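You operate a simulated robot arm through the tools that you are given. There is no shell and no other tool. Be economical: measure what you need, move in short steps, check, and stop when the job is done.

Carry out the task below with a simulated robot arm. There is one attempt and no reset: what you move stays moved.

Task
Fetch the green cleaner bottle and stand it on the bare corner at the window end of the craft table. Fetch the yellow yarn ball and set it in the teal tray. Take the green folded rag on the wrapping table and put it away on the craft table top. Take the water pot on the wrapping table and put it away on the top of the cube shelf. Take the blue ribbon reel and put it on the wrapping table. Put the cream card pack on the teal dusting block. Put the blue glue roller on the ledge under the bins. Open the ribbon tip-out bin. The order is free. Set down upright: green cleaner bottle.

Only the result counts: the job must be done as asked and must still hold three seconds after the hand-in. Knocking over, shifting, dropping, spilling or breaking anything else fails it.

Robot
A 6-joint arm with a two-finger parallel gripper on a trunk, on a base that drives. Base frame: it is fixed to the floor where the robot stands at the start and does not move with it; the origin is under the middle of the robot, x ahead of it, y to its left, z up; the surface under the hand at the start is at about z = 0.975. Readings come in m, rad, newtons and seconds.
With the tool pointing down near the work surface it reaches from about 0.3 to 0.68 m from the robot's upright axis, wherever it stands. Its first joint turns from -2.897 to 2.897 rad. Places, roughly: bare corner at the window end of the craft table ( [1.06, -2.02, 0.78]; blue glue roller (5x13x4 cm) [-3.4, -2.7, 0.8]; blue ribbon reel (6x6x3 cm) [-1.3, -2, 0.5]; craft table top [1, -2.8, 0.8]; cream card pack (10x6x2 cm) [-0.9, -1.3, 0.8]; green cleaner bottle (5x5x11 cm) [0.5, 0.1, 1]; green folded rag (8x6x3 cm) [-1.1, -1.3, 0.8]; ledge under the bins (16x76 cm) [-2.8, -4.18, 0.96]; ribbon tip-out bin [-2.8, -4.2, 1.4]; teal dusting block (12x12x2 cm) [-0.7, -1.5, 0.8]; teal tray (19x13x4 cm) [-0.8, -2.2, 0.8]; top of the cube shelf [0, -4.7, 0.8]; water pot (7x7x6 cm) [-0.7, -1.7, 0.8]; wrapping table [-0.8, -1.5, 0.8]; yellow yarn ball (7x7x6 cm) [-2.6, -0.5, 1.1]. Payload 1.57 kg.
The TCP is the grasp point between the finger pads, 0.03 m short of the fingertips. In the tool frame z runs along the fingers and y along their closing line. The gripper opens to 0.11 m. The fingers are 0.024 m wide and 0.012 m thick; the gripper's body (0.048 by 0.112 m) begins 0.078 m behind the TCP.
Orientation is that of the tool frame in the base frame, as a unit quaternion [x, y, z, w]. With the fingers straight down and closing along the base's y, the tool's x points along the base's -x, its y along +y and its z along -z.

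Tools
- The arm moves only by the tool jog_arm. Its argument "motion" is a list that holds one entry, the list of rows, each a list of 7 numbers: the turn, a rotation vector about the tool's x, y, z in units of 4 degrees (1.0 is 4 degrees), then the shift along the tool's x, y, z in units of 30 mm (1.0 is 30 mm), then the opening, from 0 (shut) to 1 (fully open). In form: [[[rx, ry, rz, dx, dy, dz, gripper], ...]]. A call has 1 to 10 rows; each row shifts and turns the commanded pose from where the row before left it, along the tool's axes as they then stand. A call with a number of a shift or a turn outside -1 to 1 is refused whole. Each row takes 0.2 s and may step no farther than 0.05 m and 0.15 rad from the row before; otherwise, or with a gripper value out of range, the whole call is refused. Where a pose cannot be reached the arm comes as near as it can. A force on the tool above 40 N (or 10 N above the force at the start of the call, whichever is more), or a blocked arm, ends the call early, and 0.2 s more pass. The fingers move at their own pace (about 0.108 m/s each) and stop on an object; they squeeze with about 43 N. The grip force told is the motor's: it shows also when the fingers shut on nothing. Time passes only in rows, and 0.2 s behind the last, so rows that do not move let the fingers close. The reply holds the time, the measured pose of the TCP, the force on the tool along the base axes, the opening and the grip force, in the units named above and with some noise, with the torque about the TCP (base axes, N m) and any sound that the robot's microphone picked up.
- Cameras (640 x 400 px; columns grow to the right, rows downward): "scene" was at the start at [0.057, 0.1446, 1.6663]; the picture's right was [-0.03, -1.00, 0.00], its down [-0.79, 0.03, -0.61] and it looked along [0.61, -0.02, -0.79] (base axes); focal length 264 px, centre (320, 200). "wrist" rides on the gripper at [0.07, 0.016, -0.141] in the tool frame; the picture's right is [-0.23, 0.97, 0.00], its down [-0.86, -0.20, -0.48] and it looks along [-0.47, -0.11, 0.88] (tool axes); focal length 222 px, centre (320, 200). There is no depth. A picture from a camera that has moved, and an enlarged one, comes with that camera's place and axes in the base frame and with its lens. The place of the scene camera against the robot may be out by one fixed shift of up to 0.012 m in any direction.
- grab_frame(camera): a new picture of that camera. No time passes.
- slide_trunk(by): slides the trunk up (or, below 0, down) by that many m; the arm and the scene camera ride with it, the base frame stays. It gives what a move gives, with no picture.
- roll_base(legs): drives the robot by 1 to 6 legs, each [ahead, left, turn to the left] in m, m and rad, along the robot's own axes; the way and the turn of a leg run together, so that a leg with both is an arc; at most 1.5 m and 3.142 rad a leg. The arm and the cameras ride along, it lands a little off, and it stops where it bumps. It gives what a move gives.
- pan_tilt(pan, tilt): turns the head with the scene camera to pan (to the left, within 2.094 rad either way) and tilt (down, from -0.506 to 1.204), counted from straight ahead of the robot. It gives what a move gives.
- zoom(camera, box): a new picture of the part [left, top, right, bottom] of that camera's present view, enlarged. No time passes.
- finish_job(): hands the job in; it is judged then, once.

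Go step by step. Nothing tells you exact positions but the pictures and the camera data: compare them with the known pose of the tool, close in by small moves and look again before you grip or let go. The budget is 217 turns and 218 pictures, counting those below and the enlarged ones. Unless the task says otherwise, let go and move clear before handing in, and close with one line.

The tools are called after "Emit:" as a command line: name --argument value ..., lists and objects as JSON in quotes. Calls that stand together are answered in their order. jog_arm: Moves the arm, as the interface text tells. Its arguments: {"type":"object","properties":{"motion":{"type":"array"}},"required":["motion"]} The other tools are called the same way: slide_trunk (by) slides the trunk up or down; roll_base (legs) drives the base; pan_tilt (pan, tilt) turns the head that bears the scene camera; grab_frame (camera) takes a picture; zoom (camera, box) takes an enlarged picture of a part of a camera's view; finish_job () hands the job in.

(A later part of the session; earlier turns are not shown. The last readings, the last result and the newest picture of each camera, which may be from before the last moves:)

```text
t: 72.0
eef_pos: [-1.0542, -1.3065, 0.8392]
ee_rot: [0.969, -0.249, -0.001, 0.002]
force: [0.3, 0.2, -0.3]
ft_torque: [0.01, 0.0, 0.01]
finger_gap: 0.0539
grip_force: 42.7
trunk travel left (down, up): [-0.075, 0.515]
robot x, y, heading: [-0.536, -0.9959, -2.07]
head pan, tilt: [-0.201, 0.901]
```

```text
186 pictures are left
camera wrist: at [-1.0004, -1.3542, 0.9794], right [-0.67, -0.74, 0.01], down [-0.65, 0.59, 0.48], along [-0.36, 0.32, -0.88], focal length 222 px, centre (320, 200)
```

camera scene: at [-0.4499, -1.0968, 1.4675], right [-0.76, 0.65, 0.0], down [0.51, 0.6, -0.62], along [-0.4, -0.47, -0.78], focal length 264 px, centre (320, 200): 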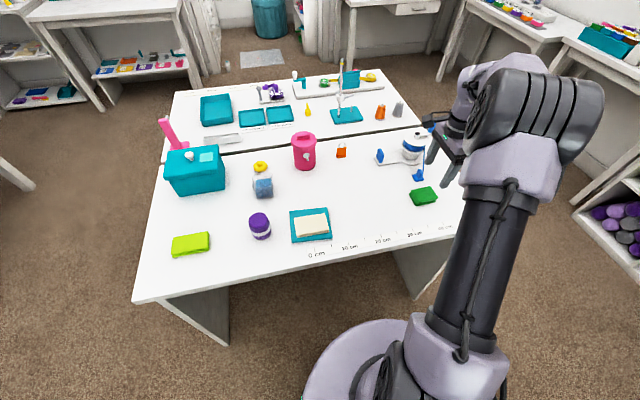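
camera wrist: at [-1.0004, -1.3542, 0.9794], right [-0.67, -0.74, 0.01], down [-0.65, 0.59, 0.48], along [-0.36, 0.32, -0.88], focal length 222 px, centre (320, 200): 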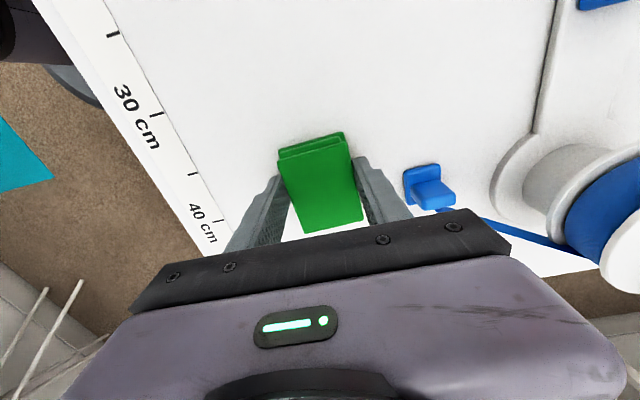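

Rag held. I lift, tuck the arm in front, and drive back to the craft table.

Emit:
jog_arm --motion '[[[0, 0, 0, 0, 0, -1, 0], [0, 0, 0, 0, 0, -1, 0], [0, 0, 0, 0, 0, -1, 0], [0, 0, 0, 0, 0, -1, 0], [0, 0, 0, 0, 0, -1, 0], [0, 0, 0, 0, 0, -1, 0], [0, 0, 0, 0, 0, -1, 0], [0, 0, 0, 1, -0.3, 0, 0], [0, 0, 0, 1, -0.3, 0, 0], [0, 0, 0, 1, -0.3, 0, 0]]]'

Emit:
jog_arm --motion '[[[0, 0, 0, 1, -0.3, 0, 0], [0, 0, 0, 1, -0.3, 0, 0], [0, 0, 0, 1, -0.3, 0, 0], [0, 0, 0, 1, -0.3, 0, 0], [0, 0, 0, 1, -0.3, 0, 0], [0, 0, 0, 1, -0.3, 0, 0], [0, 0, 0, 1, -0.3, 0, 0]]]'

Emit:
roll_base --legs '[[-0.13, 0.6, 0], [0, 0, 1.573], [0.79, -0.62, 0]]'

Emit:
pan_tilt --pan 0.1 --tilt 0.8

Emit:
grab_frame --camera "scene"

Emit:
grab_frame --camera "wrist"

```text
t: 74.2
eef_pos: [-0.9612, -1.3229, 1.0472]
ee_rot: [0.969, -0.248, -0.001, 0.003]
force: [0.1, 0.0, -0.3]
ft_torque: [-0.01, -0.01, -0.01]
finger_gap: 0.0539
grip_force: 43.2
trunk travel left (down, up): [-0.075, 0.515]
robot x, y, heading: [-0.5325, -0.9959, -2.075]
head pan, tilt: [-0.201, 0.901]
```

```text
t: 75.8
eef_pos: [-0.7473, -1.3728, 1.048]
ee_rot: [0.969, -0.247, -0.002, 0.003]
force: [0.1, -0.3, 0.2]
ft_torque: [0.0, 0.0, -0.01]
finger_gap: 0.0534
grip_force: 42.5
trunk travel left (down, up): [-0.075, 0.515]
robot x, y, heading: [-0.5349, -0.9958, -2.074]
head pan, tilt: [-0.201, 0.901]
```

```text
t: 87.9
eef_pos: [0.831, -2.2792, 1.0482]
ee_rot: [0.854, 0.519, 0.0, 0.003]
force: [0.4, 0.6, 0.1]
ft_torque: [0.03, 0.02, 0.01]
finger_gap: 0.0538
grip_force: 42.9
trunk travel left (down, up): [-0.075, 0.515]
robot x, y, heading: [0.4511, -2.0745, -0.479]
head pan, tilt: [-0.201, 0.901]
```

```text
t: 88.7
eef_pos: [0.8304, -2.2788, 1.0491]
ee_rot: [0.855, 0.519, 0.001, 0.003]
force: [0.3, -0.7, 0.4]
ft_torque: [0.0, 0.0, 0.01]
finger_gap: 0.0535
grip_force: 42.7
trunk travel left (down, up): [-0.075, 0.515]
robot x, y, heading: [0.4505, -2.0756, -0.48]
head pan, tilt: [0.099, 0.799]
```

```text
185 pictures are left
camera scene: at [0.5731, -1.9643, 1.4754], right [-0.37, -0.93, 0.0], down [-0.67, 0.26, -0.7], along [0.65, -0.26, -0.72], focal length 264 px, centre (320, 200)
```

scene: 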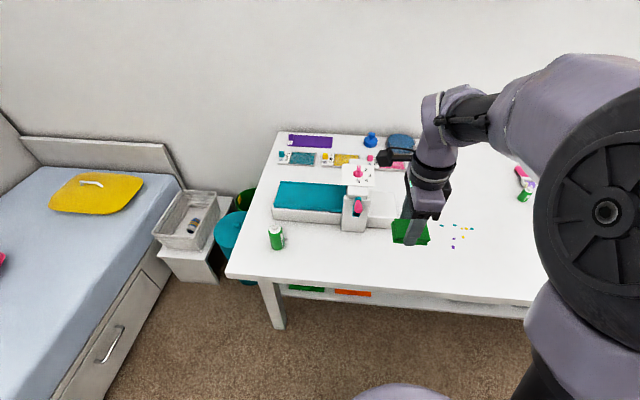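

```text
184 pictures are left
camera wrist: at [0.8765, -2.2244, 1.1884], right [0.76, -0.65, 0.01], down [-0.57, -0.67, 0.48], along [-0.31, -0.37, -0.88], focal length 222 px, centre (320, 200)
```

wrist: 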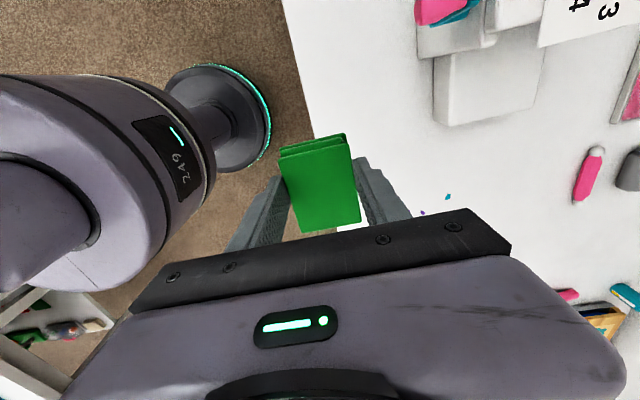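

I place the rag at the front free area, about (0.877,-2.326), clear of the machine and beads.

Emit:
jog_arm --motion '[[[0, 0, 0, -0.34, 0.7, 0, 0], [0, 0, 0, -0.33, 0.7, 0, 0], [0, 0, 0, 0, 0.7, 0, 0], [0, 0, 0, 0, 0, 1, 0], [0, 0, 0, 0, 0, 1, 0], [0, 0, 0, 0, 0, 1, 0], [0, 0, 0, 0, 0, 1, 0], [0, 0, 0, 0, 0, 1, 0], [0, 0, 0, 0, 0, 1, 0], [0, 0, 0, 0, 0, 0.8, 0]]]'

Emit:
grab_frame --camera "scene"

Emit:
grab_frame --camera "wrist"

```text
t: 90.9
eef_pos: [0.879, -2.3269, 0.8435]
ee_rot: [0.855, 0.519, 0.001, 0.003]
force: [-0.1, 0.6, 0.4]
ft_torque: [0.03, 0.01, 0.02]
finger_gap: 0.0535
grip_force: 42.8
trunk travel left (down, up): [-0.075, 0.515]
robot x, y, heading: [0.4503, -2.0788, -0.477]
head pan, tilt: [0.099, 0.799]
```

```text
183 pictures are left
camera scene: at [0.5732, -1.9643, 1.4754], right [-0.37, -0.93, 0.0], down [-0.67, 0.26, -0.7], along [0.65, -0.26, -0.72], focal length 264 px, centre (320, 200)
```

scene: 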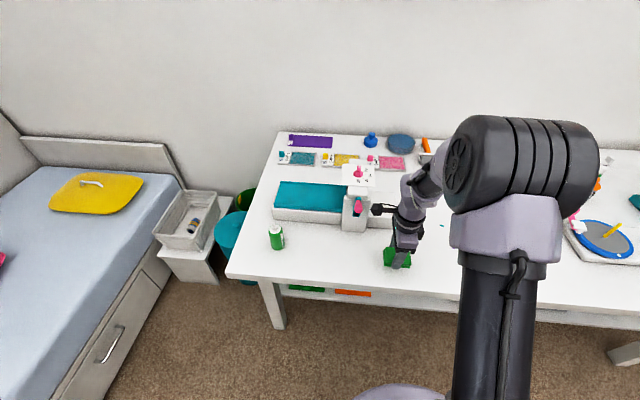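

```text
182 pictures are left
camera wrist: at [0.9251, -2.2721, 0.9835], right [0.76, -0.65, 0.01], down [-0.57, -0.67, 0.48], along [-0.31, -0.37, -0.88], focal length 222 px, centre (320, 200)
```

wrist: 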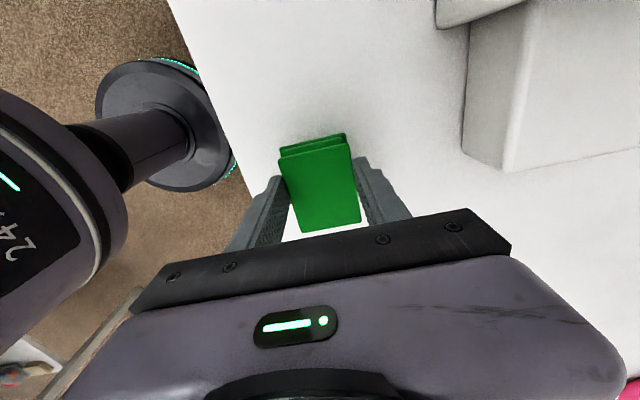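

Emit:
jog_arm --motion '[[[0, 0, 0, 0, 0, 0.5, 0], [0, 0, 0, 0, 0, 0.15, 0], [0, 0, 0, 0, 0, 0.06, 0], [0, 0, 0, 0, 0, 0.06, 0]]]'

```text
t: 91.9
eef_pos: [0.8784, -2.3262, 0.8196]
ee_rot: [0.855, 0.519, 0.001, 0.003]
force: [0.2, 0.1, -0.6]
ft_torque: [-0.01, -0.01, 0.0]
finger_gap: 0.0534
grip_force: 43.2
trunk travel left (down, up): [-0.075, 0.515]
robot x, y, heading: [0.4519, -2.0735, -0.48]
head pan, tilt: [0.099, 0.799]
```

Emit:
jog_arm --motion '[[[0, 0, 0, 0, 0, 0.07, 0], [0, 0, 0, 0, 0, 0.07, 0], [0, 0, 0, 0, 0, 0.05, 0]]]'

```text
t: 92.7
eef_pos: [0.8786, -2.3268, 0.8185]
ee_rot: [0.854, 0.519, 0.002, 0.005]
force: [-1.1, 2.3, 34.5]
ft_torque: [0.2, 0.8, -0.04]
finger_gap: 0.0536
grip_force: 42.8
trunk travel left (down, up): [-0.075, 0.515]
robot x, y, heading: [0.4492, -2.0749, -0.475]
head pan, tilt: [0.099, 0.799]
```

Contact. Release and rise.

Emit:
jog_arm --motion '[[[0, 0, 0, 0, 0, -0.05, 0], [0, 0, 0, 0, 0, 0, 0.75], [0, 0, 0, 0, 0, 0, 0.75], [0, 0, 0, 0, 0, -1, 0.75], [0, 0, 0, 0, 0, -1, 0.75], [0, 0, 0, 0, 0, -1, 0.75], [0, 0, 0, 0, 0, -1, 0.75], [0, 0, 0, 0, 0, -1, 0.75], [0, 0, 0, 0, -1, -1, 0.75], [0, 0, 0, 0, -1, -1, 0.75]]]'

Emit:
grab_frame --camera "scene"

Emit:
pan_tilt --pan -1.2 --tilt 0.4

Emit:
grab_frame --camera "scene"

```text
t: 94.9
eef_pos: [0.8248, -2.2981, 1.0277]
ee_rot: [0.854, 0.52, 0.001, 0.004]
force: [-0.4, -0.2, -0.2]
ft_torque: [-0.02, -0.02, 0.03]
finger_gap: 0.0824
grip_force: 0.0
trunk travel left (down, up): [-0.075, 0.515]
robot x, y, heading: [0.4515, -2.0732, -0.475]
head pan, tilt: [0.099, 0.799]
```

```text
181 pictures are left
camera scene: at [0.5725, -1.9639, 1.4754], right [-0.37, -0.93, 0.0], down [-0.67, 0.26, -0.7], along [0.65, -0.26, -0.72], focal length 264 px, centre (320, 200)
```

scene: 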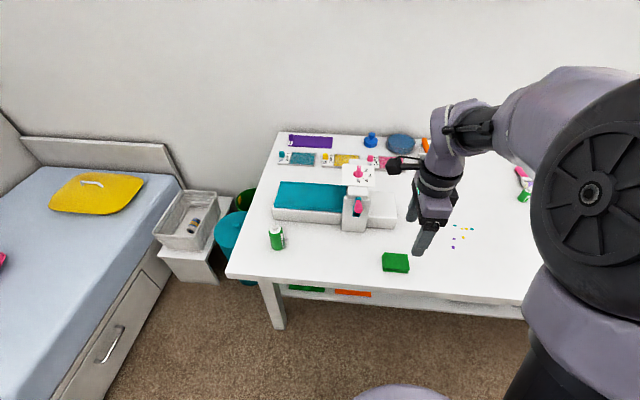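

```text
t: 96.3
eef_pos: [0.827, -2.2987, 1.0267]
ee_rot: [0.854, 0.52, 0.001, 0.003]
force: [-0.6, 0.1, -0.5]
ft_torque: [-0.02, 0.02, 0.03]
finger_gap: 0.0824
grip_force: 0.1
trunk travel left (down, up): [-0.075, 0.515]
robot x, y, heading: [0.4482, -2.0766, -0.474]
head pan, tilt: [-1.201, 0.4]
```

```text
180 pictures are left
camera scene: at [0.4883, -2.0266, 1.5105], right [-0.99, 0.11, 0.0], down [0.04, 0.39, -0.92], along [-0.1, -0.92, -0.39], focal length 264 px, centre (320, 200)
```

scene: 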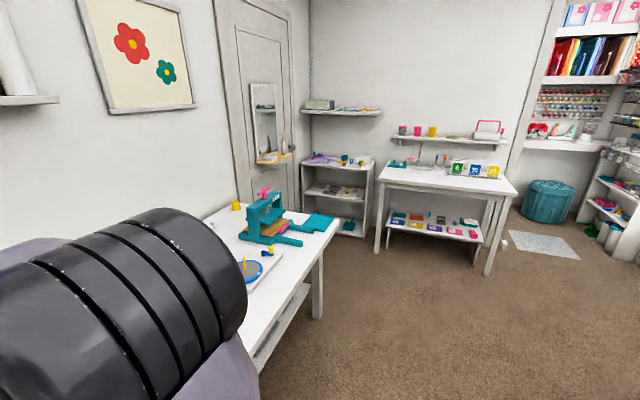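

The rag lies on the craft table. Now for the water pot: I turn the gripper back and drive to the near side of the wrapping table.

Emit:
jog_arm --motion '[[[0, 0, -1, 0, -0.5, 0, 0.85], [0, 0, -1, 0, -0.5, 0, 0.85], [0, 0, -1, 0, 0, 0, 0.85], [0, 0, -1, 0, 0, 0, 0.85], [0, 0, -1, 0, 0, 0, 0.85], [0, 0, -1, 0, 0, 0, 0.85], [0, 0, -1, 0, 0, 0, 0.85], [0, 0, -1, 0, 0, 0, 0.85], [0, 0, -1, 0, 0, 0, 0.85], [0, 0, -1, 0, 0, 0, 0.85]]]'

Emit:
jog_arm --motion '[[[0, 0, -1, 0, 0, -1, 0.85], [0, 0, -1, 0, 0, -1, 0.85], [0, 0, -1, 0, 0, 0, 0.85], [0, 0, -1, 0, 0, 0, 0.85], [0, 0, -1, 0, 0, 0, 0.85], [0, 0, -1, 0, 0, 0, 0.85], [0, 0, -1, 0, 0, 0, 0.85], [0, 0, -1, 0, 0, 0, 0.85], [0, 0, -1, 0, 0, 0, 0.85], [0, 0, -1, 0, 0, 0, 0.85]]]'

Emit:
roll_base --legs '[[-0.78, 0.61, 0], [0, 0, -1.59], [0.14, -0.41, 0]]'

Emit:
pan_tilt --pan 0 --tilt 0.9

Emit:
grab_frame --camera "scene"

Emit:
grab_frame --camera "wrist"

```text
t: 98.5
eef_pos: [0.7964, -2.286, 1.0261]
ee_rot: [0.625, 0.781, 0.0, 0.003]
force: [-0.6, 0.5, 0.8]
ft_torque: [0.0, -0.03, 0.02]
finger_gap: 0.0934
grip_force: 0.1
trunk travel left (down, up): [-0.075, 0.515]
robot x, y, heading: [0.4515, -2.0734, -0.478]
head pan, tilt: [-1.201, 0.4]
```

```text
t: 100.7
eef_pos: [0.7966, -2.2859, 1.088]
ee_rot: [0.32, 0.948, -0.001, 0.003]
force: [-0.1, 0.4, -0.3]
ft_torque: [-0.02, 0.02, -0.02]
finger_gap: 0.0936
grip_force: 0.0
trunk travel left (down, up): [-0.075, 0.515]
robot x, y, heading: [0.4515, -2.0749, -0.479]
head pan, tilt: [-1.201, 0.4]
```

```text
t: 112.1
eef_pos: [-0.6114, -1.4296, 1.0858]
ee_rot: [0.902, 0.432, -0.003, 0.001]
force: [-0.2, -0.7, 0.3]
ft_torque: [0.02, -0.02, 0.01]
finger_gap: 0.0936
grip_force: 0.0
trunk travel left (down, up): [-0.075, 0.515]
robot x, y, heading: [-0.3934, -1.086, -2.069]
head pan, tilt: [-1.201, 0.4]
```

```text
t: 113.5
eef_pos: [-0.6117, -1.4311, 1.0865]
ee_rot: [0.901, 0.434, -0.002, 0.001]
force: [0.3, -0.3, -0.1]
ft_torque: [0.02, 0.01, -0.01]
finger_gap: 0.0932
grip_force: 0.0
trunk travel left (down, up): [-0.075, 0.515]
robot x, y, heading: [-0.3949, -1.0851, -2.073]
head pan, tilt: [0.0, 0.901]
```

```text
179 pictures are left
camera scene: at [-0.2931, -1.196, 1.4675], right [-0.88, 0.48, 0.0], down [0.38, 0.69, -0.62], along [-0.3, -0.55, -0.78], focal length 264 px, centre (320, 200)
```

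scene: 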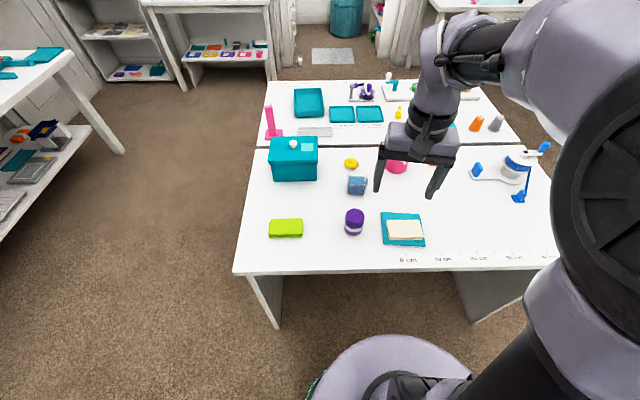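

```text
178 pictures are left
camera wrist: at [-0.5533, -1.3855, 1.227], right [0.62, -0.79, 0.0], down [-0.69, -0.54, 0.48], along [-0.38, -0.3, -0.88], focal length 222 px, centre (320, 200)
```

wrist: 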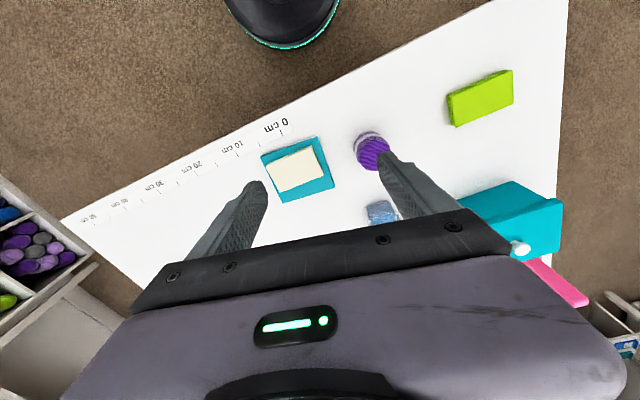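

I look closer at the blue item that should be the water pot.

Emit:
zoom --camera "scene" --box '[320, 140, 420, 240]'

```text
4.00 times, centred on (370, 190) of scene
camera zoom: at [-0.2931, -1.196, 1.4675], right [-0.88, 0.48, 0.0], down [0.38, 0.69, -0.62], along [-0.3, -0.55, -0.78], focal length 1057 px, centre (120, 240)
```

zoom: 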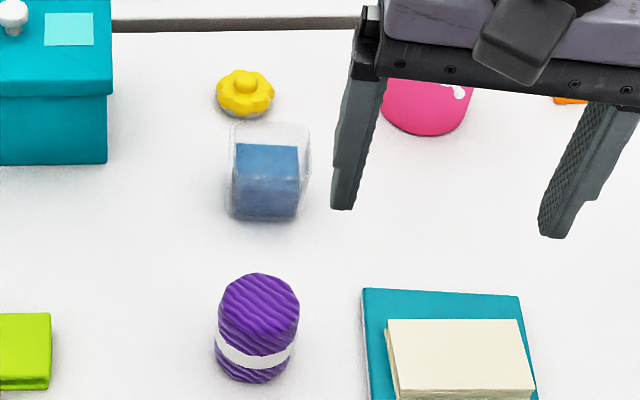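

That is the water pot. I straighten the gripper and move above it.

Emit:
jog_arm --motion '[[[0, 0, -1, 0, 0, 0, 0.9], [0, 0, -1, 0, 0, 0, 0.9], [0, 0, -0.5, 0, 0, 0, 0.9], [0, 0, 0, -1, 0.23, 0, 0.9], [0, 0, 0, -1, 0.23, 0, 0.9], [0, 0, 0, -1, 0.23, 0, 0.9], [0, 0, 0, -1, 0.23, 0, 0.9], [0, 0, 0, -1, 0.23, 0, 0.9], [0, 0, 0, -1, 0.23, 0, 0.9], [0, 0, 0, -1, 0.23, 0, 0.9]]]'

Emit:
jog_arm --motion '[[[0, 0, 0, -0.37, 0, 1, 0.9], [0, 0, 0, 0, 0, 1, 0.9], [0, 0, 0, 0, 0, 0.9, 0.9]]]'

Emit:
grab_frame --camera "wrist"

Emit:
grab_frame --camera "scene"

```text
t: 115.7
eef_pos: [-0.6694, -1.6385, 1.0875]
ee_rot: [0.86, 0.511, -0.003, 0.001]
force: [0.3, -0.4, 0.2]
ft_torque: [0.06, 0.0, 0.0]
finger_gap: 0.0988
grip_force: 0.0
trunk travel left (down, up): [-0.075, 0.515]
robot x, y, heading: [-0.395, -1.087, -2.074]
head pan, tilt: [0.0, 0.901]
```

```text
t: 116.5
eef_pos: [-0.6763, -1.6467, 1.0029]
ee_rot: [0.86, 0.509, -0.004, 0.001]
force: [0.4, -0.8, -0.3]
ft_torque: [-0.01, 0.02, 0.0]
finger_gap: 0.0992
grip_force: 0.0
trunk travel left (down, up): [-0.075, 0.515]
robot x, y, heading: [-0.3881, -1.0892, -2.071]
head pan, tilt: [0.0, 0.901]
```

```text
176 pictures are left
camera wrist: at [-0.6281, -1.5929, 1.1423], right [0.74, -0.67, 0.0], down [-0.58, -0.65, 0.48], along [-0.32, -0.36, -0.88], focal length 222 px, centre (320, 200)
```

wrist: 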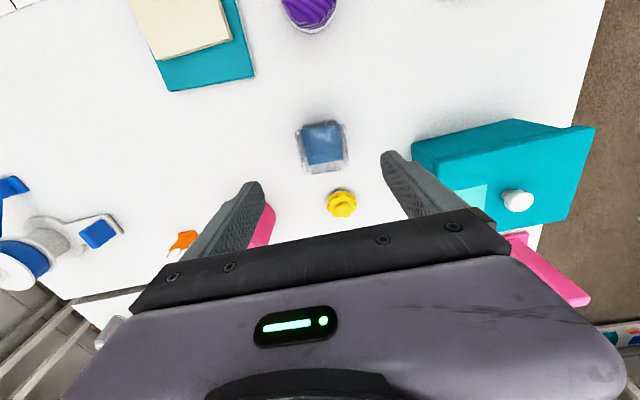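

```text
175 pictures are left
camera scene: at [-0.2931, -1.196, 1.4675], right [-0.88, 0.48, 0.0], down [0.38, 0.69, -0.62], along [-0.3, -0.55, -0.78], focal length 264 px, centre (320, 200)
```

scene: 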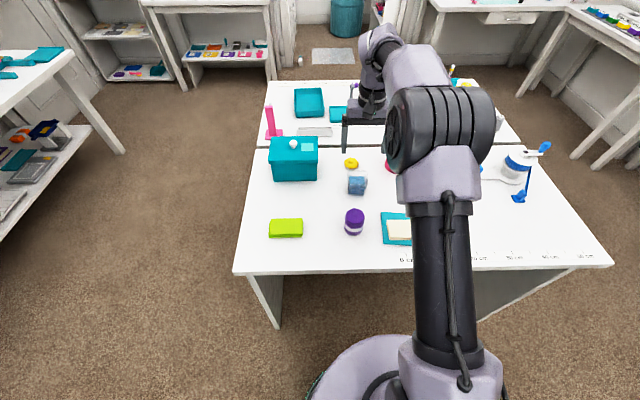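

Shift 1.1 cm forward, descend and grip the pot.

Emit:
jog_arm --motion '[[[0, 0, 0, -0.36, 0.05, 0, 0.9], [0, 0, 0, 0, 0, 1, 0.9], [0, 0, 0, 0, 0, 1, 0.9], [0, 0, 0, 0, 0, 1, 0.9], [0, 0, 0, 0, 0, 1, 0.9], [0, 0, 0, 0, 0, 1, 0.9], [0, 0, 0, 0, 0, 0.5, 0.9]]]'

Emit:
grab_frame --camera "wrist"

```text
t: 118.1
eef_pos: [-0.6799, -1.6586, 0.8346]
ee_rot: [0.86, 0.51, -0.004, 0.0]
force: [-1.2, -0.2, 0.1]
ft_torque: [-0.01, -0.01, -0.03]
finger_gap: 0.0987
grip_force: 0.1
trunk travel left (down, up): [-0.075, 0.515]
robot x, y, heading: [-0.3953, -1.0875, -2.071]
head pan, tilt: [0.0, 0.901]
```

```text
174 pictures are left
camera wrist: at [-0.6314, -1.6045, 0.9745], right [0.75, -0.67, 0.0], down [-0.58, -0.65, 0.48], along [-0.32, -0.36, -0.88], focal length 222 px, centre (320, 200)
```

wrist: 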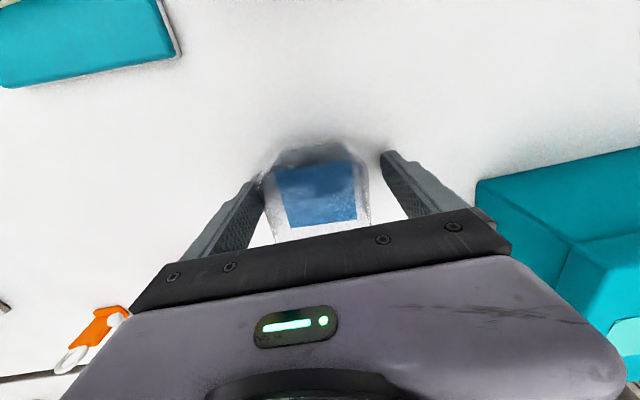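

Emit:
jog_arm --motion '[[[0, 0, 0, 0, -0.12, 0, 0.9], [0, 0, 0, 0, 0, 0, 0.7], [0, 0, 0, 0, 0, 0, 0], [0, 0, 0, 0, 0, 0, 0], [0, 0, 0, 0, 0, 0, 0]]]'

Emit:
grab_frame --camera "wrist"

```text
t: 119.3
eef_pos: [-0.6822, -1.6566, 0.8366]
ee_rot: [0.86, 0.51, -0.003, 0.001]
force: [-0.4, -0.3, 0.8]
ft_torque: [-0.02, -0.03, -0.03]
finger_gap: 0.0643
grip_force: 43.0
trunk travel left (down, up): [-0.075, 0.515]
robot x, y, heading: [-0.3927, -1.0877, -2.066]
head pan, tilt: [0.0, 0.901]
```

```text
173 pictures are left
camera wrist: at [-0.6345, -1.6032, 0.9748], right [0.75, -0.67, 0.0], down [-0.58, -0.65, 0.48], along [-0.32, -0.36, -0.88], focal length 222 px, centre (320, 200)
```

wrist: 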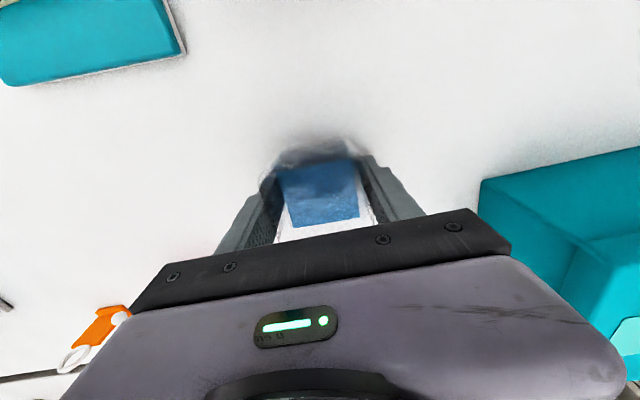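

Pot held upright. I lift gently, tuck in, and drive along the aisle toward the cube shelf.

Emit:
jog_arm --motion '[[[0, 0, 0, 0, 0, -0.5, 0], [0, 0, 0, 0, 0, -0.8, 0], [0, 0, 0, 0, 0, -0.8, 0], [0, 0, 0, 0, 0, -0.8, 0], [0, 0, 0, 0, 0, -0.8, 0], [0, 0, 0, 0, 0, -0.8, 0], [0, 0, 0, 0, 0, -0.8, 0], [0, 0, 0, 0, 0, -0.8, 0], [0, 0, 0, 0, 0, -0.5, 0]]]'

Emit:
jog_arm --motion '[[[0, 0, 0, 0.5, 0, 0, 0], [0, 0, 0, 0.8, 0, 0, 0], [0, 0, 0, 0.8, 0, 0, 0], [0, 0, 0, 0.8, 0, 0, 0], [0, 0, 0, 0.8, 0, 0, 0], [0, 0, 0, 0.8, 0, 0, 0], [0, 0, 0, 0.8, 0, 0, 0], [0, 0, 0, 0.8, 0, 0, 0], [0, 0, 0, 0.5, 0, 0, 0]]]'

Emit:
roll_base --legs '[[-0.16, 0.57, 0], [0.42, 0.41, 0], [1.5, 0, 0], [0.3, 0, 0]]'

Emit:
pan_tilt --pan 0.4 --tilt 0.5

Emit:
grab_frame --camera "scene"

Emit:
grab_frame --camera "wrist"

```text
t: 121.3
eef_pos: [-0.6803, -1.6556, 1.0352]
ee_rot: [0.861, 0.509, -0.003, 0.001]
force: [0.1, -0.8, -2.3]
ft_torque: [0.0, 0.0, 0.02]
finger_gap: 0.0639
grip_force: 42.8
trunk travel left (down, up): [-0.075, 0.515]
robot x, y, heading: [-0.3915, -1.0847, -2.072]
head pan, tilt: [0.0, 0.901]
```

```text
t: 123.3
eef_pos: [-0.5858, -1.4806, 1.0325]
ee_rot: [0.86, 0.51, -0.002, 0.0]
force: [0.0, 0.0, -1.1]
ft_torque: [0.01, 0.02, 0.01]
finger_gap: 0.0636
grip_force: 43.1
trunk travel left (down, up): [-0.075, 0.515]
robot x, y, heading: [-0.3897, -1.085, -2.07]
head pan, tilt: [0.0, 0.901]
```

```text
t: 138.3
eef_pos: [-0.7038, -3.7772, 1.0326]
ee_rot: [0.858, 0.513, -0.003, 0.0]
force: [-0.3, -0.1, -1.7]
ft_torque: [0.02, -0.02, 0.01]
finger_gap: 0.0636
grip_force: 42.8
trunk travel left (down, up): [-0.075, 0.515]
robot x, y, heading: [-0.5104, -3.3787, -2.064]
head pan, tilt: [0.0, 0.901]
```

```text
t: 139.2
eef_pos: [-0.7039, -3.7768, 1.0329]
ee_rot: [0.859, 0.512, -0.003, 0.001]
force: [-0.3, 0.5, -2.0]
ft_torque: [0.0, 0.01, 0.02]
finger_gap: 0.0635
grip_force: 43.0
trunk travel left (down, up): [-0.075, 0.515]
robot x, y, heading: [-0.5088, -3.3812, -2.066]
head pan, tilt: [0.4, 0.499]
```

```text
172 pictures are left
camera scene: at [-0.3844, -3.5137, 1.5013], right [-1.0, 0.09, 0.0], down [0.05, 0.48, -0.88], along [-0.08, -0.87, -0.48], focal length 264 px, centre (320, 200)
```

scene: 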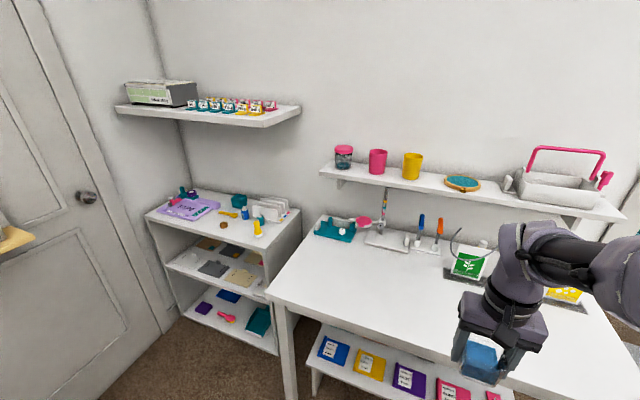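

```text
171 pictures are left
camera wrist: at [-0.6551, -3.7223, 1.1729], right [0.75, -0.66, 0.0], down [-0.58, -0.66, 0.48], along [-0.32, -0.36, -0.88], focal length 222 px, centre (320, 200)
```

wrist: 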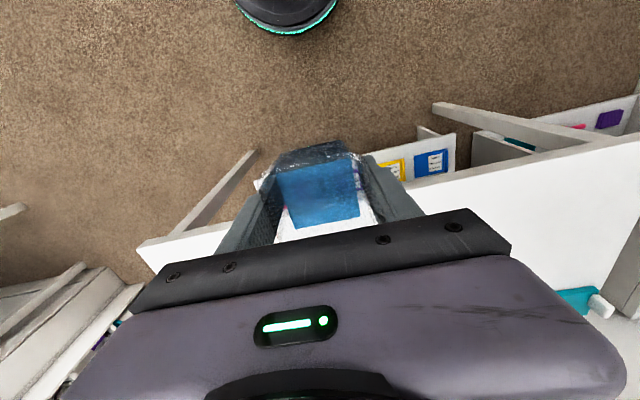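

The cube shelf's top spans roughly from (0.38,-4.69) to (-0.39,-4.66), with the wall shelf above. I drive in front of it and look for the free spot.

Emit:
roll_base --legs '[[0, 0.9, 0], [0.25, 0.05, 0]]'

Emit:
pan_tilt --pan 0 --tilt 0.75

Emit:
grab_frame --camera "scene"

Emit:
grab_frame --camera "wrist"

```text
t: 145.4
eef_pos: [0.0261, -4.4479, 1.0321]
ee_rot: [0.858, 0.514, -0.003, 0.0]
force: [0.3, -1.0, -0.7]
ft_torque: [0.0, 0.02, 0.01]
finger_gap: 0.0636
grip_force: 43.1
trunk travel left (down, up): [-0.075, 0.515]
robot x, y, heading: [0.215, -4.0507, -2.06]
head pan, tilt: [0.4, 0.499]
```

```text
t: 146.2
eef_pos: [0.0259, -4.4484, 1.032]
ee_rot: [0.857, 0.515, -0.003, 0.0]
force: [0.0, 0.3, -1.7]
ft_torque: [0.03, 0.01, -0.03]
finger_gap: 0.0634
grip_force: 42.8
trunk travel left (down, up): [-0.075, 0.515]
robot x, y, heading: [0.2158, -4.0508, -2.052]
head pan, tilt: [0.0, 0.75]
```

```text
170 pictures are left
camera scene: at [0.3118, -4.1651, 1.4794], right [-0.88, 0.47, 0.0], down [0.32, 0.6, -0.73], along [-0.34, -0.65, -0.68], focal length 264 px, centre (320, 200)
```

scene: 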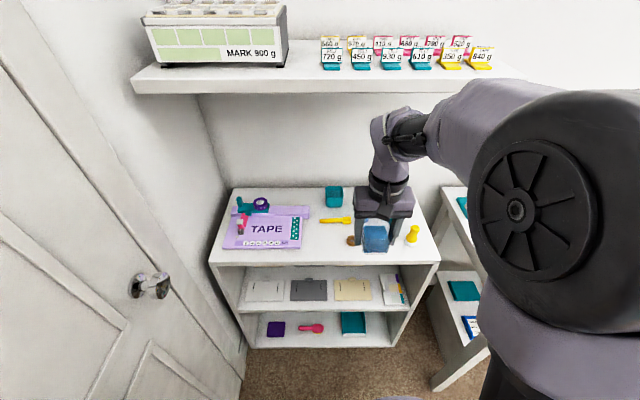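

```text
169 pictures are left
camera wrist: at [0.0731, -4.3927, 1.1729], right [0.75, -0.66, 0.0], down [-0.58, -0.66, 0.48], along [-0.32, -0.36, -0.88], focal length 222 px, centre (320, 200)
```

wrist: 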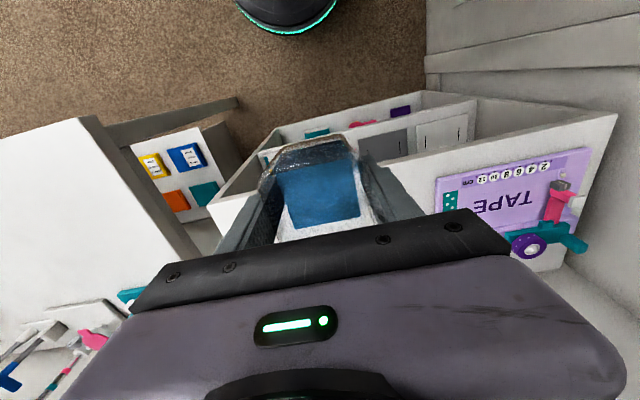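

The free spot is between the tape sheet and the brown disc, about (0.059,-4.613), and the wall shelf overhangs, so I'll approach low. I slide left, and turn the gripper 90° so fingers open front/back.

Emit:
jog_arm --motion '[[[0, 0, 0, 0, 0.6, 0, 0], [0, 0, 0, 0, 0.8, 0, 0], [0, 0, 0, 0, 0.8, 0, 0], [0, 0, 0, 0, 0.8, 0, 0], [0, 0, 0, 0, 0.5, 0, 0], [0, 0, 1, 0, 0, 0, 0], [0, 0, 1, 0, 0, 0, 0], [0, 0, 1, 0, 0, 0, 0], [0, 0, 1, 0, 0, 0, 0], [0, 0, 1, 0, 0, 0, 0]]]'

Emit:
jog_arm --motion '[[[0, 0, 1, 0, 0, 0, 0], [0, 0, 1, 0, 0, 0, 0], [0, 0, 1, 0, 0, 0, 0], [0, 0, 1, 0, 0, 0, 0], [0, 0, 1, 0, 0, 0, 0], [0, 0, 1, 0, 0, 0, 0], [0, 0, 1, 0, 0, 0, 0], [0, 0, 1, 0, 0, 0, 0], [0, 0, 1, 0, 0, 0, 0], [0, 0, 1, 0, 0, 0, 0]]]'

Emit:
jog_arm --motion '[[[0, 0, 1, 0, 0, 0, 0], [0, 0, 1, 0, 0, 0, 0], [0, 0, 1, 0, 0, 0, 0], [0, 0, 1, 0, 0, 0, 0], [0, 0, 1, 0, 0, 0, 0], [0, 0, 1, 0, 0, 0, 0], [0, 0, 1, 0, 0, 0, 0]]]'

Emit:
grab_frame --camera "scene"

Emit:
grab_frame --camera "wrist"

```text
t: 148.4
eef_pos: [0.1184, -4.4959, 1.0323]
ee_rot: [0.933, 0.359, -0.002, 0.001]
force: [0.4, -0.2, -1.5]
ft_torque: [0.01, 0.01, -0.02]
finger_gap: 0.0638
grip_force: 42.9
trunk travel left (down, up): [-0.075, 0.515]
robot x, y, heading: [0.2192, -4.0511, -2.06]
head pan, tilt: [0.0, 0.75]
```

```text
t: 150.6
eef_pos: [0.1191, -4.4978, 1.0333]
ee_rot: [1.0, 0.017, -0.002, 0.001]
force: [0.4, 0.3, -1.4]
ft_torque: [0.02, -0.02, 0.04]
finger_gap: 0.0637
grip_force: 43.0
trunk travel left (down, up): [-0.075, 0.515]
robot x, y, heading: [0.212, -4.0539, -2.056]
head pan, tilt: [0.0, 0.75]
```

```text
t: 152.2
eef_pos: [0.1182, -4.4968, 1.033]
ee_rot: [0.974, -0.225, -0.002, 0.003]
force: [-0.1, 0.7, -1.3]
ft_torque: [-0.03, 0.0, -0.01]
finger_gap: 0.0637
grip_force: 42.7
trunk travel left (down, up): [-0.075, 0.515]
robot x, y, heading: [0.217, -4.052, -2.054]
head pan, tilt: [0.0, 0.75]
```

```text
168 pictures are left
camera scene: at [0.3118, -4.1651, 1.4794], right [-0.88, 0.47, 0.0], down [0.32, 0.6, -0.73], along [-0.34, -0.65, -0.68], focal length 264 px, centre (320, 200)
```

scene: 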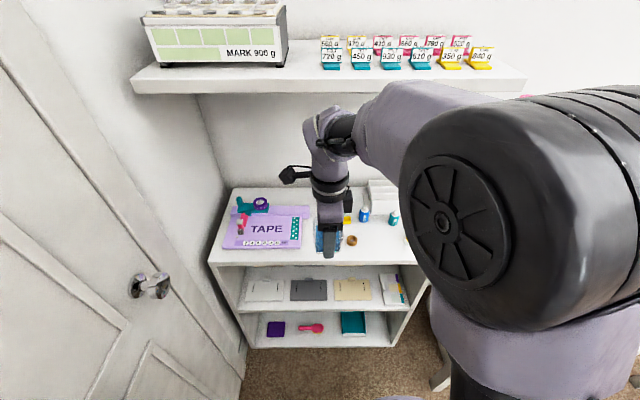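

```text
167 pictures are left
camera wrist: at [0.1737, -4.5413, 1.1733], right [-0.63, -0.78, 0.01], down [-0.68, 0.56, 0.48], along [-0.37, 0.3, -0.88], focal length 222 px, centre (320, 200)
```

wrist: 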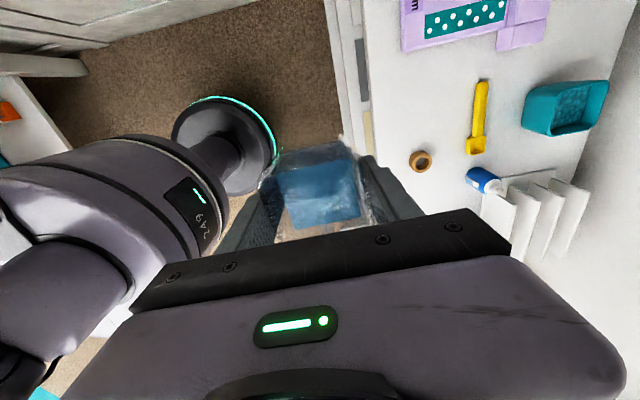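

Path confirmed. I lower in front of the shelf, then go forward under the wall shelf.

Emit:
jog_arm --motion '[[[0, 0, 0, 0, 0, 0.7, 0], [0, 0, 0, 0, 0, 0.9, 0], [0, 0, 0, 0, 0, 0.9, 0], [0, 0, 0, 0, 0, 0.9, 0], [0, 0, 0, 0, 0, 0.9, 0], [0, 0, 0, 0, 0.5, 0, 0], [0, 0, 0, 0, 0.8, 0, 0], [0, 0, 0, 0, 0.8, 0, 0], [0, 0, 0, 0, 0.8, 0, 0], [0, 0, 0, 0, 0.8, 0, 0]]]'

Emit:
grab_frame --camera "scene"

Emit:
grab_frame --camera "wrist"

```text
t: 154.4
eef_pos: [0.0697, -4.5978, 0.905]
ee_rot: [0.974, -0.225, -0.001, 0.002]
force: [0.2, 0.1, -0.7]
ft_torque: [-0.01, -0.02, 0.01]
finger_gap: 0.0631
grip_force: 42.5
trunk travel left (down, up): [-0.075, 0.515]
robot x, y, heading: [0.213, -4.0473, -2.055]
head pan, tilt: [0.0, 0.75]
```

```text
166 pictures are left
camera scene: at [0.3117, -4.1654, 1.4793], right [-0.88, 0.47, 0.0], down [0.32, 0.6, -0.73], along [-0.34, -0.65, -0.68], focal length 264 px, centre (320, 200)
```

scene: 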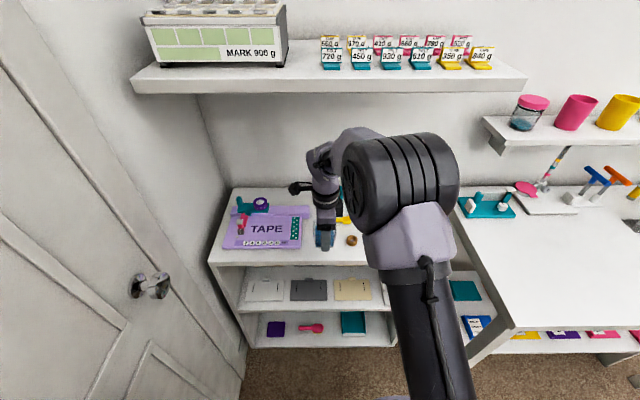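

```text
165 pictures are left
camera wrist: at [0.1249, -4.6415, 1.045], right [-0.63, -0.78, 0.01], down [-0.68, 0.56, 0.48], along [-0.37, 0.3, -0.88], focal length 222 px, centre (320, 200)
```

wrist: 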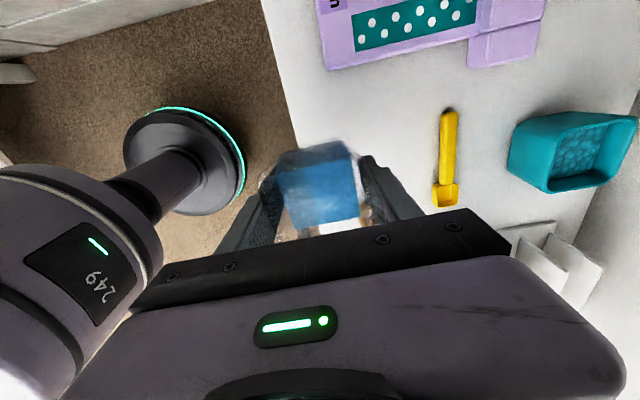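

Emit:
jog_arm --motion '[[[0, 0, 0, 0, 0.6, 0, 0], [0, 0, 0, 0, 0, 0.8, 0], [0, 0, 0, 0, 0, 0.8, 0], [0, 0, 0, 0, 0, 0.3, 0], [0, 0, 0, 0, 0, 0.1, 0]]]'

Emit:
zoom --camera "scene" --box '[270, 180, 380, 270]'

```text
t: 155.6
eef_pos: [0.0627, -4.613, 0.844]
ee_rot: [0.975, -0.224, -0.002, 0.002]
force: [-0.2, 0.7, -1.3]
ft_torque: [-0.01, 0.0, 0.01]
finger_gap: 0.0635
grip_force: 43.3
trunk travel left (down, up): [-0.075, 0.515]
robot x, y, heading: [0.2147, -4.0493, -2.055]
head pan, tilt: [0.0, 0.75]
```

```text
4.44 times, centred on (325, 225) of scene
camera zoom: at [0.3118, -4.1651, 1.4794], right [-0.88, 0.47, 0.0], down [0.32, 0.6, -0.73], along [-0.34, -0.65, -0.68], focal length 1175 px, centre (298, 89)
```

zoom: 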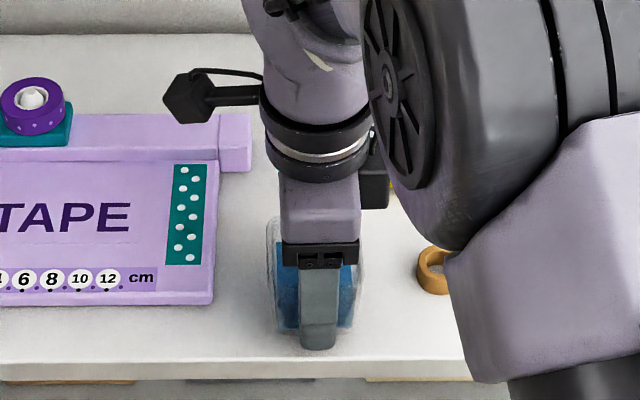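

Emit:
jog_arm --motion '[[[0, 0, 0, 0, 0.4, 0, 0], [0, 0, 0, 0, 0, 0.1, 0], [0, 0, 0, 0, 0, 0.07, 0], [0, 0, 0, 0, 0, 0.07, 0]]]'

```text
t: 156.6
eef_pos: [0.0556, -4.6237, 0.8374]
ee_rot: [0.974, -0.225, -0.001, 0.003]
force: [0.2, -0.6, -2.2]
ft_torque: [-0.02, -0.01, 0.01]
finger_gap: 0.0638
grip_force: 42.8
trunk travel left (down, up): [-0.075, 0.515]
robot x, y, heading: [0.2183, -4.0511, -2.059]
head pan, tilt: [0.0, 0.75]
```

Emit:
jog_arm --motion '[[[0, 0, 0, 0, 0, 0.07, 0], [0, 0, 0, 0, 0, 0.07, 0], [0, 0, 0, 0, 0, 0.05, 0]]]'

```text
t: 157.4
eef_pos: [0.0549, -4.6248, 0.8332]
ee_rot: [0.975, -0.224, -0.001, 0.005]
force: [-1.6, -2.9, 25.0]
ft_torque: [0.54, 0.46, 0.07]
finger_gap: 0.0638
grip_force: 43.5
trunk travel left (down, up): [-0.075, 0.515]
robot x, y, heading: [0.2117, -4.0524, -2.056]
head pan, tilt: [0.0, 0.75]
```

Contact. Release, rise a little, and retreat from under the wall shelf.

Emit:
jog_arm --motion '[[[0, 0, 0, 0, 0, -0.05, 0], [0, 0, 0, 0, 0, 0, 0.78], [0, 0, 0, 0, 0, 0, 0.78], [0, 0, 0, 0, 0, -0.8, 0.78], [0, 0, 0, 0, 0, -1, 0.78], [0, 0, 0, 0, 0, -1, 0.78], [0, 0, 0, 0, 0, -0.5, 0.78], [0, 0, 0, 0, -1, 0, 0.78], [0, 0, 0, 0, -1, 0, 0.78], [0, 0, 0, 0, -1, 0, 0.78]]]'

Emit:
grab_frame --camera "scene"

```text
t: 159.6
eef_pos: [0.0952, -4.5426, 0.9316]
ee_rot: [0.974, -0.225, -0.002, 0.004]
force: [0.5, -0.1, 0.3]
ft_torque: [0.01, 0.0, -0.01]
finger_gap: 0.0858
grip_force: 0.0
trunk travel left (down, up): [-0.075, 0.515]
robot x, y, heading: [0.219, -4.051, -2.057]
head pan, tilt: [0.0, 0.75]
```

```text
163 pictures are left
camera scene: at [0.3119, -4.1647, 1.4794], right [-0.88, 0.47, 0.0], down [0.32, 0.6, -0.73], along [-0.34, -0.65, -0.68], focal length 264 px, centre (320, 200)
```

scene: 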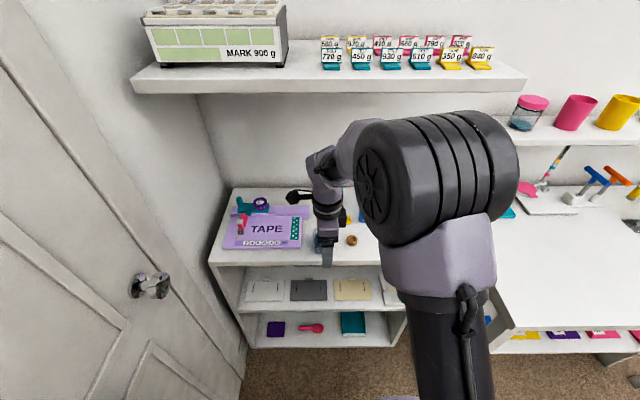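

The pot stands on the shelf. I pull out fully, verify, and drive over to the closet with the bins.

Emit:
jog_arm --motion '[[[0, 0, 0, 0, -1, 0, 0.78], [0, 0, 0, 0, -1, 0, 0.78], [0, 0, 0, 0, -1, 0, 0.78], [0, 0, 0, -1, 0, -1, 0.78], [0, 0, 0, -1, 0, -1, 0.78], [0, 0, 0, -1, 0, -1, 0.78], [0, 0, 0, -1, 0, -1, 0.78]]]'

Emit:
grab_frame --camera "scene"

Emit:
roll_base --legs '[[-0.3, 0, 0], [0, -1.5, 0], [0, -1.08, 0]]'

Emit:
pan_tilt --pan 0 --tilt 0.3

Emit:
grab_frame --camera "scene"

```text
t: 161.2
eef_pos: [0.0269, -4.4056, 1.0507]
ee_rot: [0.974, -0.226, -0.002, 0.002]
force: [0.6, -0.6, 0.2]
ft_torque: [-0.01, 0.0, 0.01]
finger_gap: 0.0856
grip_force: 0.1
trunk travel left (down, up): [-0.075, 0.515]
robot x, y, heading: [0.2169, -4.048, -2.061]
head pan, tilt: [0.0, 0.75]
```

```text
162 pictures are left
camera scene: at [0.3116, -4.1647, 1.4794], right [-0.88, 0.47, 0.0], down [0.32, 0.6, -0.73], along [-0.34, -0.65, -0.68], focal length 264 px, centre (320, 200)
```

scene: 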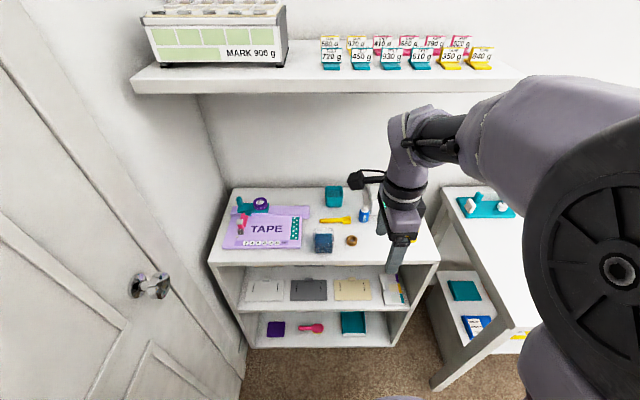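

```text
t: 175.6
eef_pos: [-2.1138, -2.8943, 1.0511]
ee_rot: [0.974, -0.228, -0.002, 0.003]
force: [-0.1, -0.6, -0.2]
ft_torque: [-0.03, 0.0, -0.02]
finger_gap: 0.0856
grip_force: 0.1
trunk travel left (down, up): [-0.075, 0.515]
robot x, y, heading: [-1.9224, -2.5403, -2.061]
head pan, tilt: [0.0, 0.75]
```

```text
t: 176.5
eef_pos: [-2.1143, -2.8944, 1.0514]
ee_rot: [0.974, -0.228, -0.001, 0.004]
force: [0.3, 0.1, 0.1]
ft_torque: [-0.01, -0.02, 0.03]
finger_gap: 0.0857
grip_force: 0.1
trunk travel left (down, up): [-0.075, 0.515]
robot x, y, heading: [-1.925, -2.5391, -2.069]
head pan, tilt: [0.0, 0.3]
```

```text
161 pictures are left
camera scene: at [-1.833, -2.6644, 1.5197], right [-0.88, 0.47, 0.0], down [0.14, 0.26, -0.95], along [-0.45, -0.84, -0.3], focal length 264 px, centre (320, 200)
```

scene: 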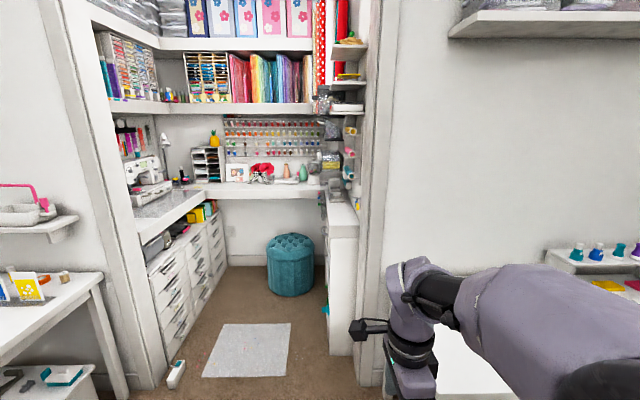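

The bins and ledge are on the right inside wall of the closet. First I fetch the glue roller; I look right toward the table that holds it.

Emit:
pan_tilt --pan -0.8 --tilt 0.6

Emit:
grab_frame --camera "scene"

Emit:
pan_tilt --pan -1.7 --tilt 0.5

Emit:
grab_frame --camera "scene"

```text
t: 177.6
eef_pos: [-2.1143, -2.8952, 1.0511]
ee_rot: [0.974, -0.228, -0.001, 0.001]
force: [-0.2, -0.4, 0.3]
ft_torque: [0.02, 0.01, 0.01]
finger_gap: 0.0857
grip_force: 0.0
trunk travel left (down, up): [-0.075, 0.515]
robot x, y, heading: [-1.9214, -2.5393, -2.068]
head pan, tilt: [-0.799, 0.6]
```

```text
160 pictures are left
camera scene: at [-1.8737, -2.6064, 1.4923], right [-0.27, 0.96, 0.0], down [0.54, 0.16, -0.83], along [-0.79, -0.23, -0.56], focal length 264 px, centre (320, 200)
```

scene: 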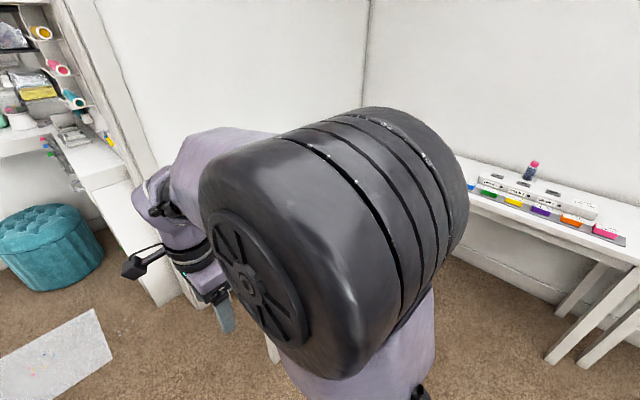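

```text
t: 178.8
eef_pos: [-2.1137, -2.8943, 1.05]
ee_rot: [0.974, -0.228, -0.001, 0.002]
force: [0.9, 0.2, -0.3]
ft_torque: [-0.02, 0.0, -0.02]
finger_gap: 0.0859
grip_force: 0.0
trunk travel left (down, up): [-0.075, 0.515]
robot x, y, heading: [-1.9265, -2.5412, -2.061]
head pan, tilt: [-1.7, 0.499]
```

```text
159 pictures are left
camera scene: at [-1.8627, -2.5291, 1.5013], right [0.58, 0.81, 0.0], down [0.39, -0.28, -0.88], along [-0.71, 0.51, -0.48], focal length 264 px, centre (320, 200)
```

scene: 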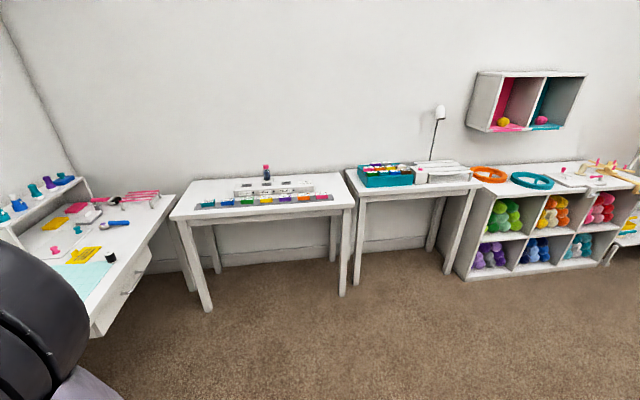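

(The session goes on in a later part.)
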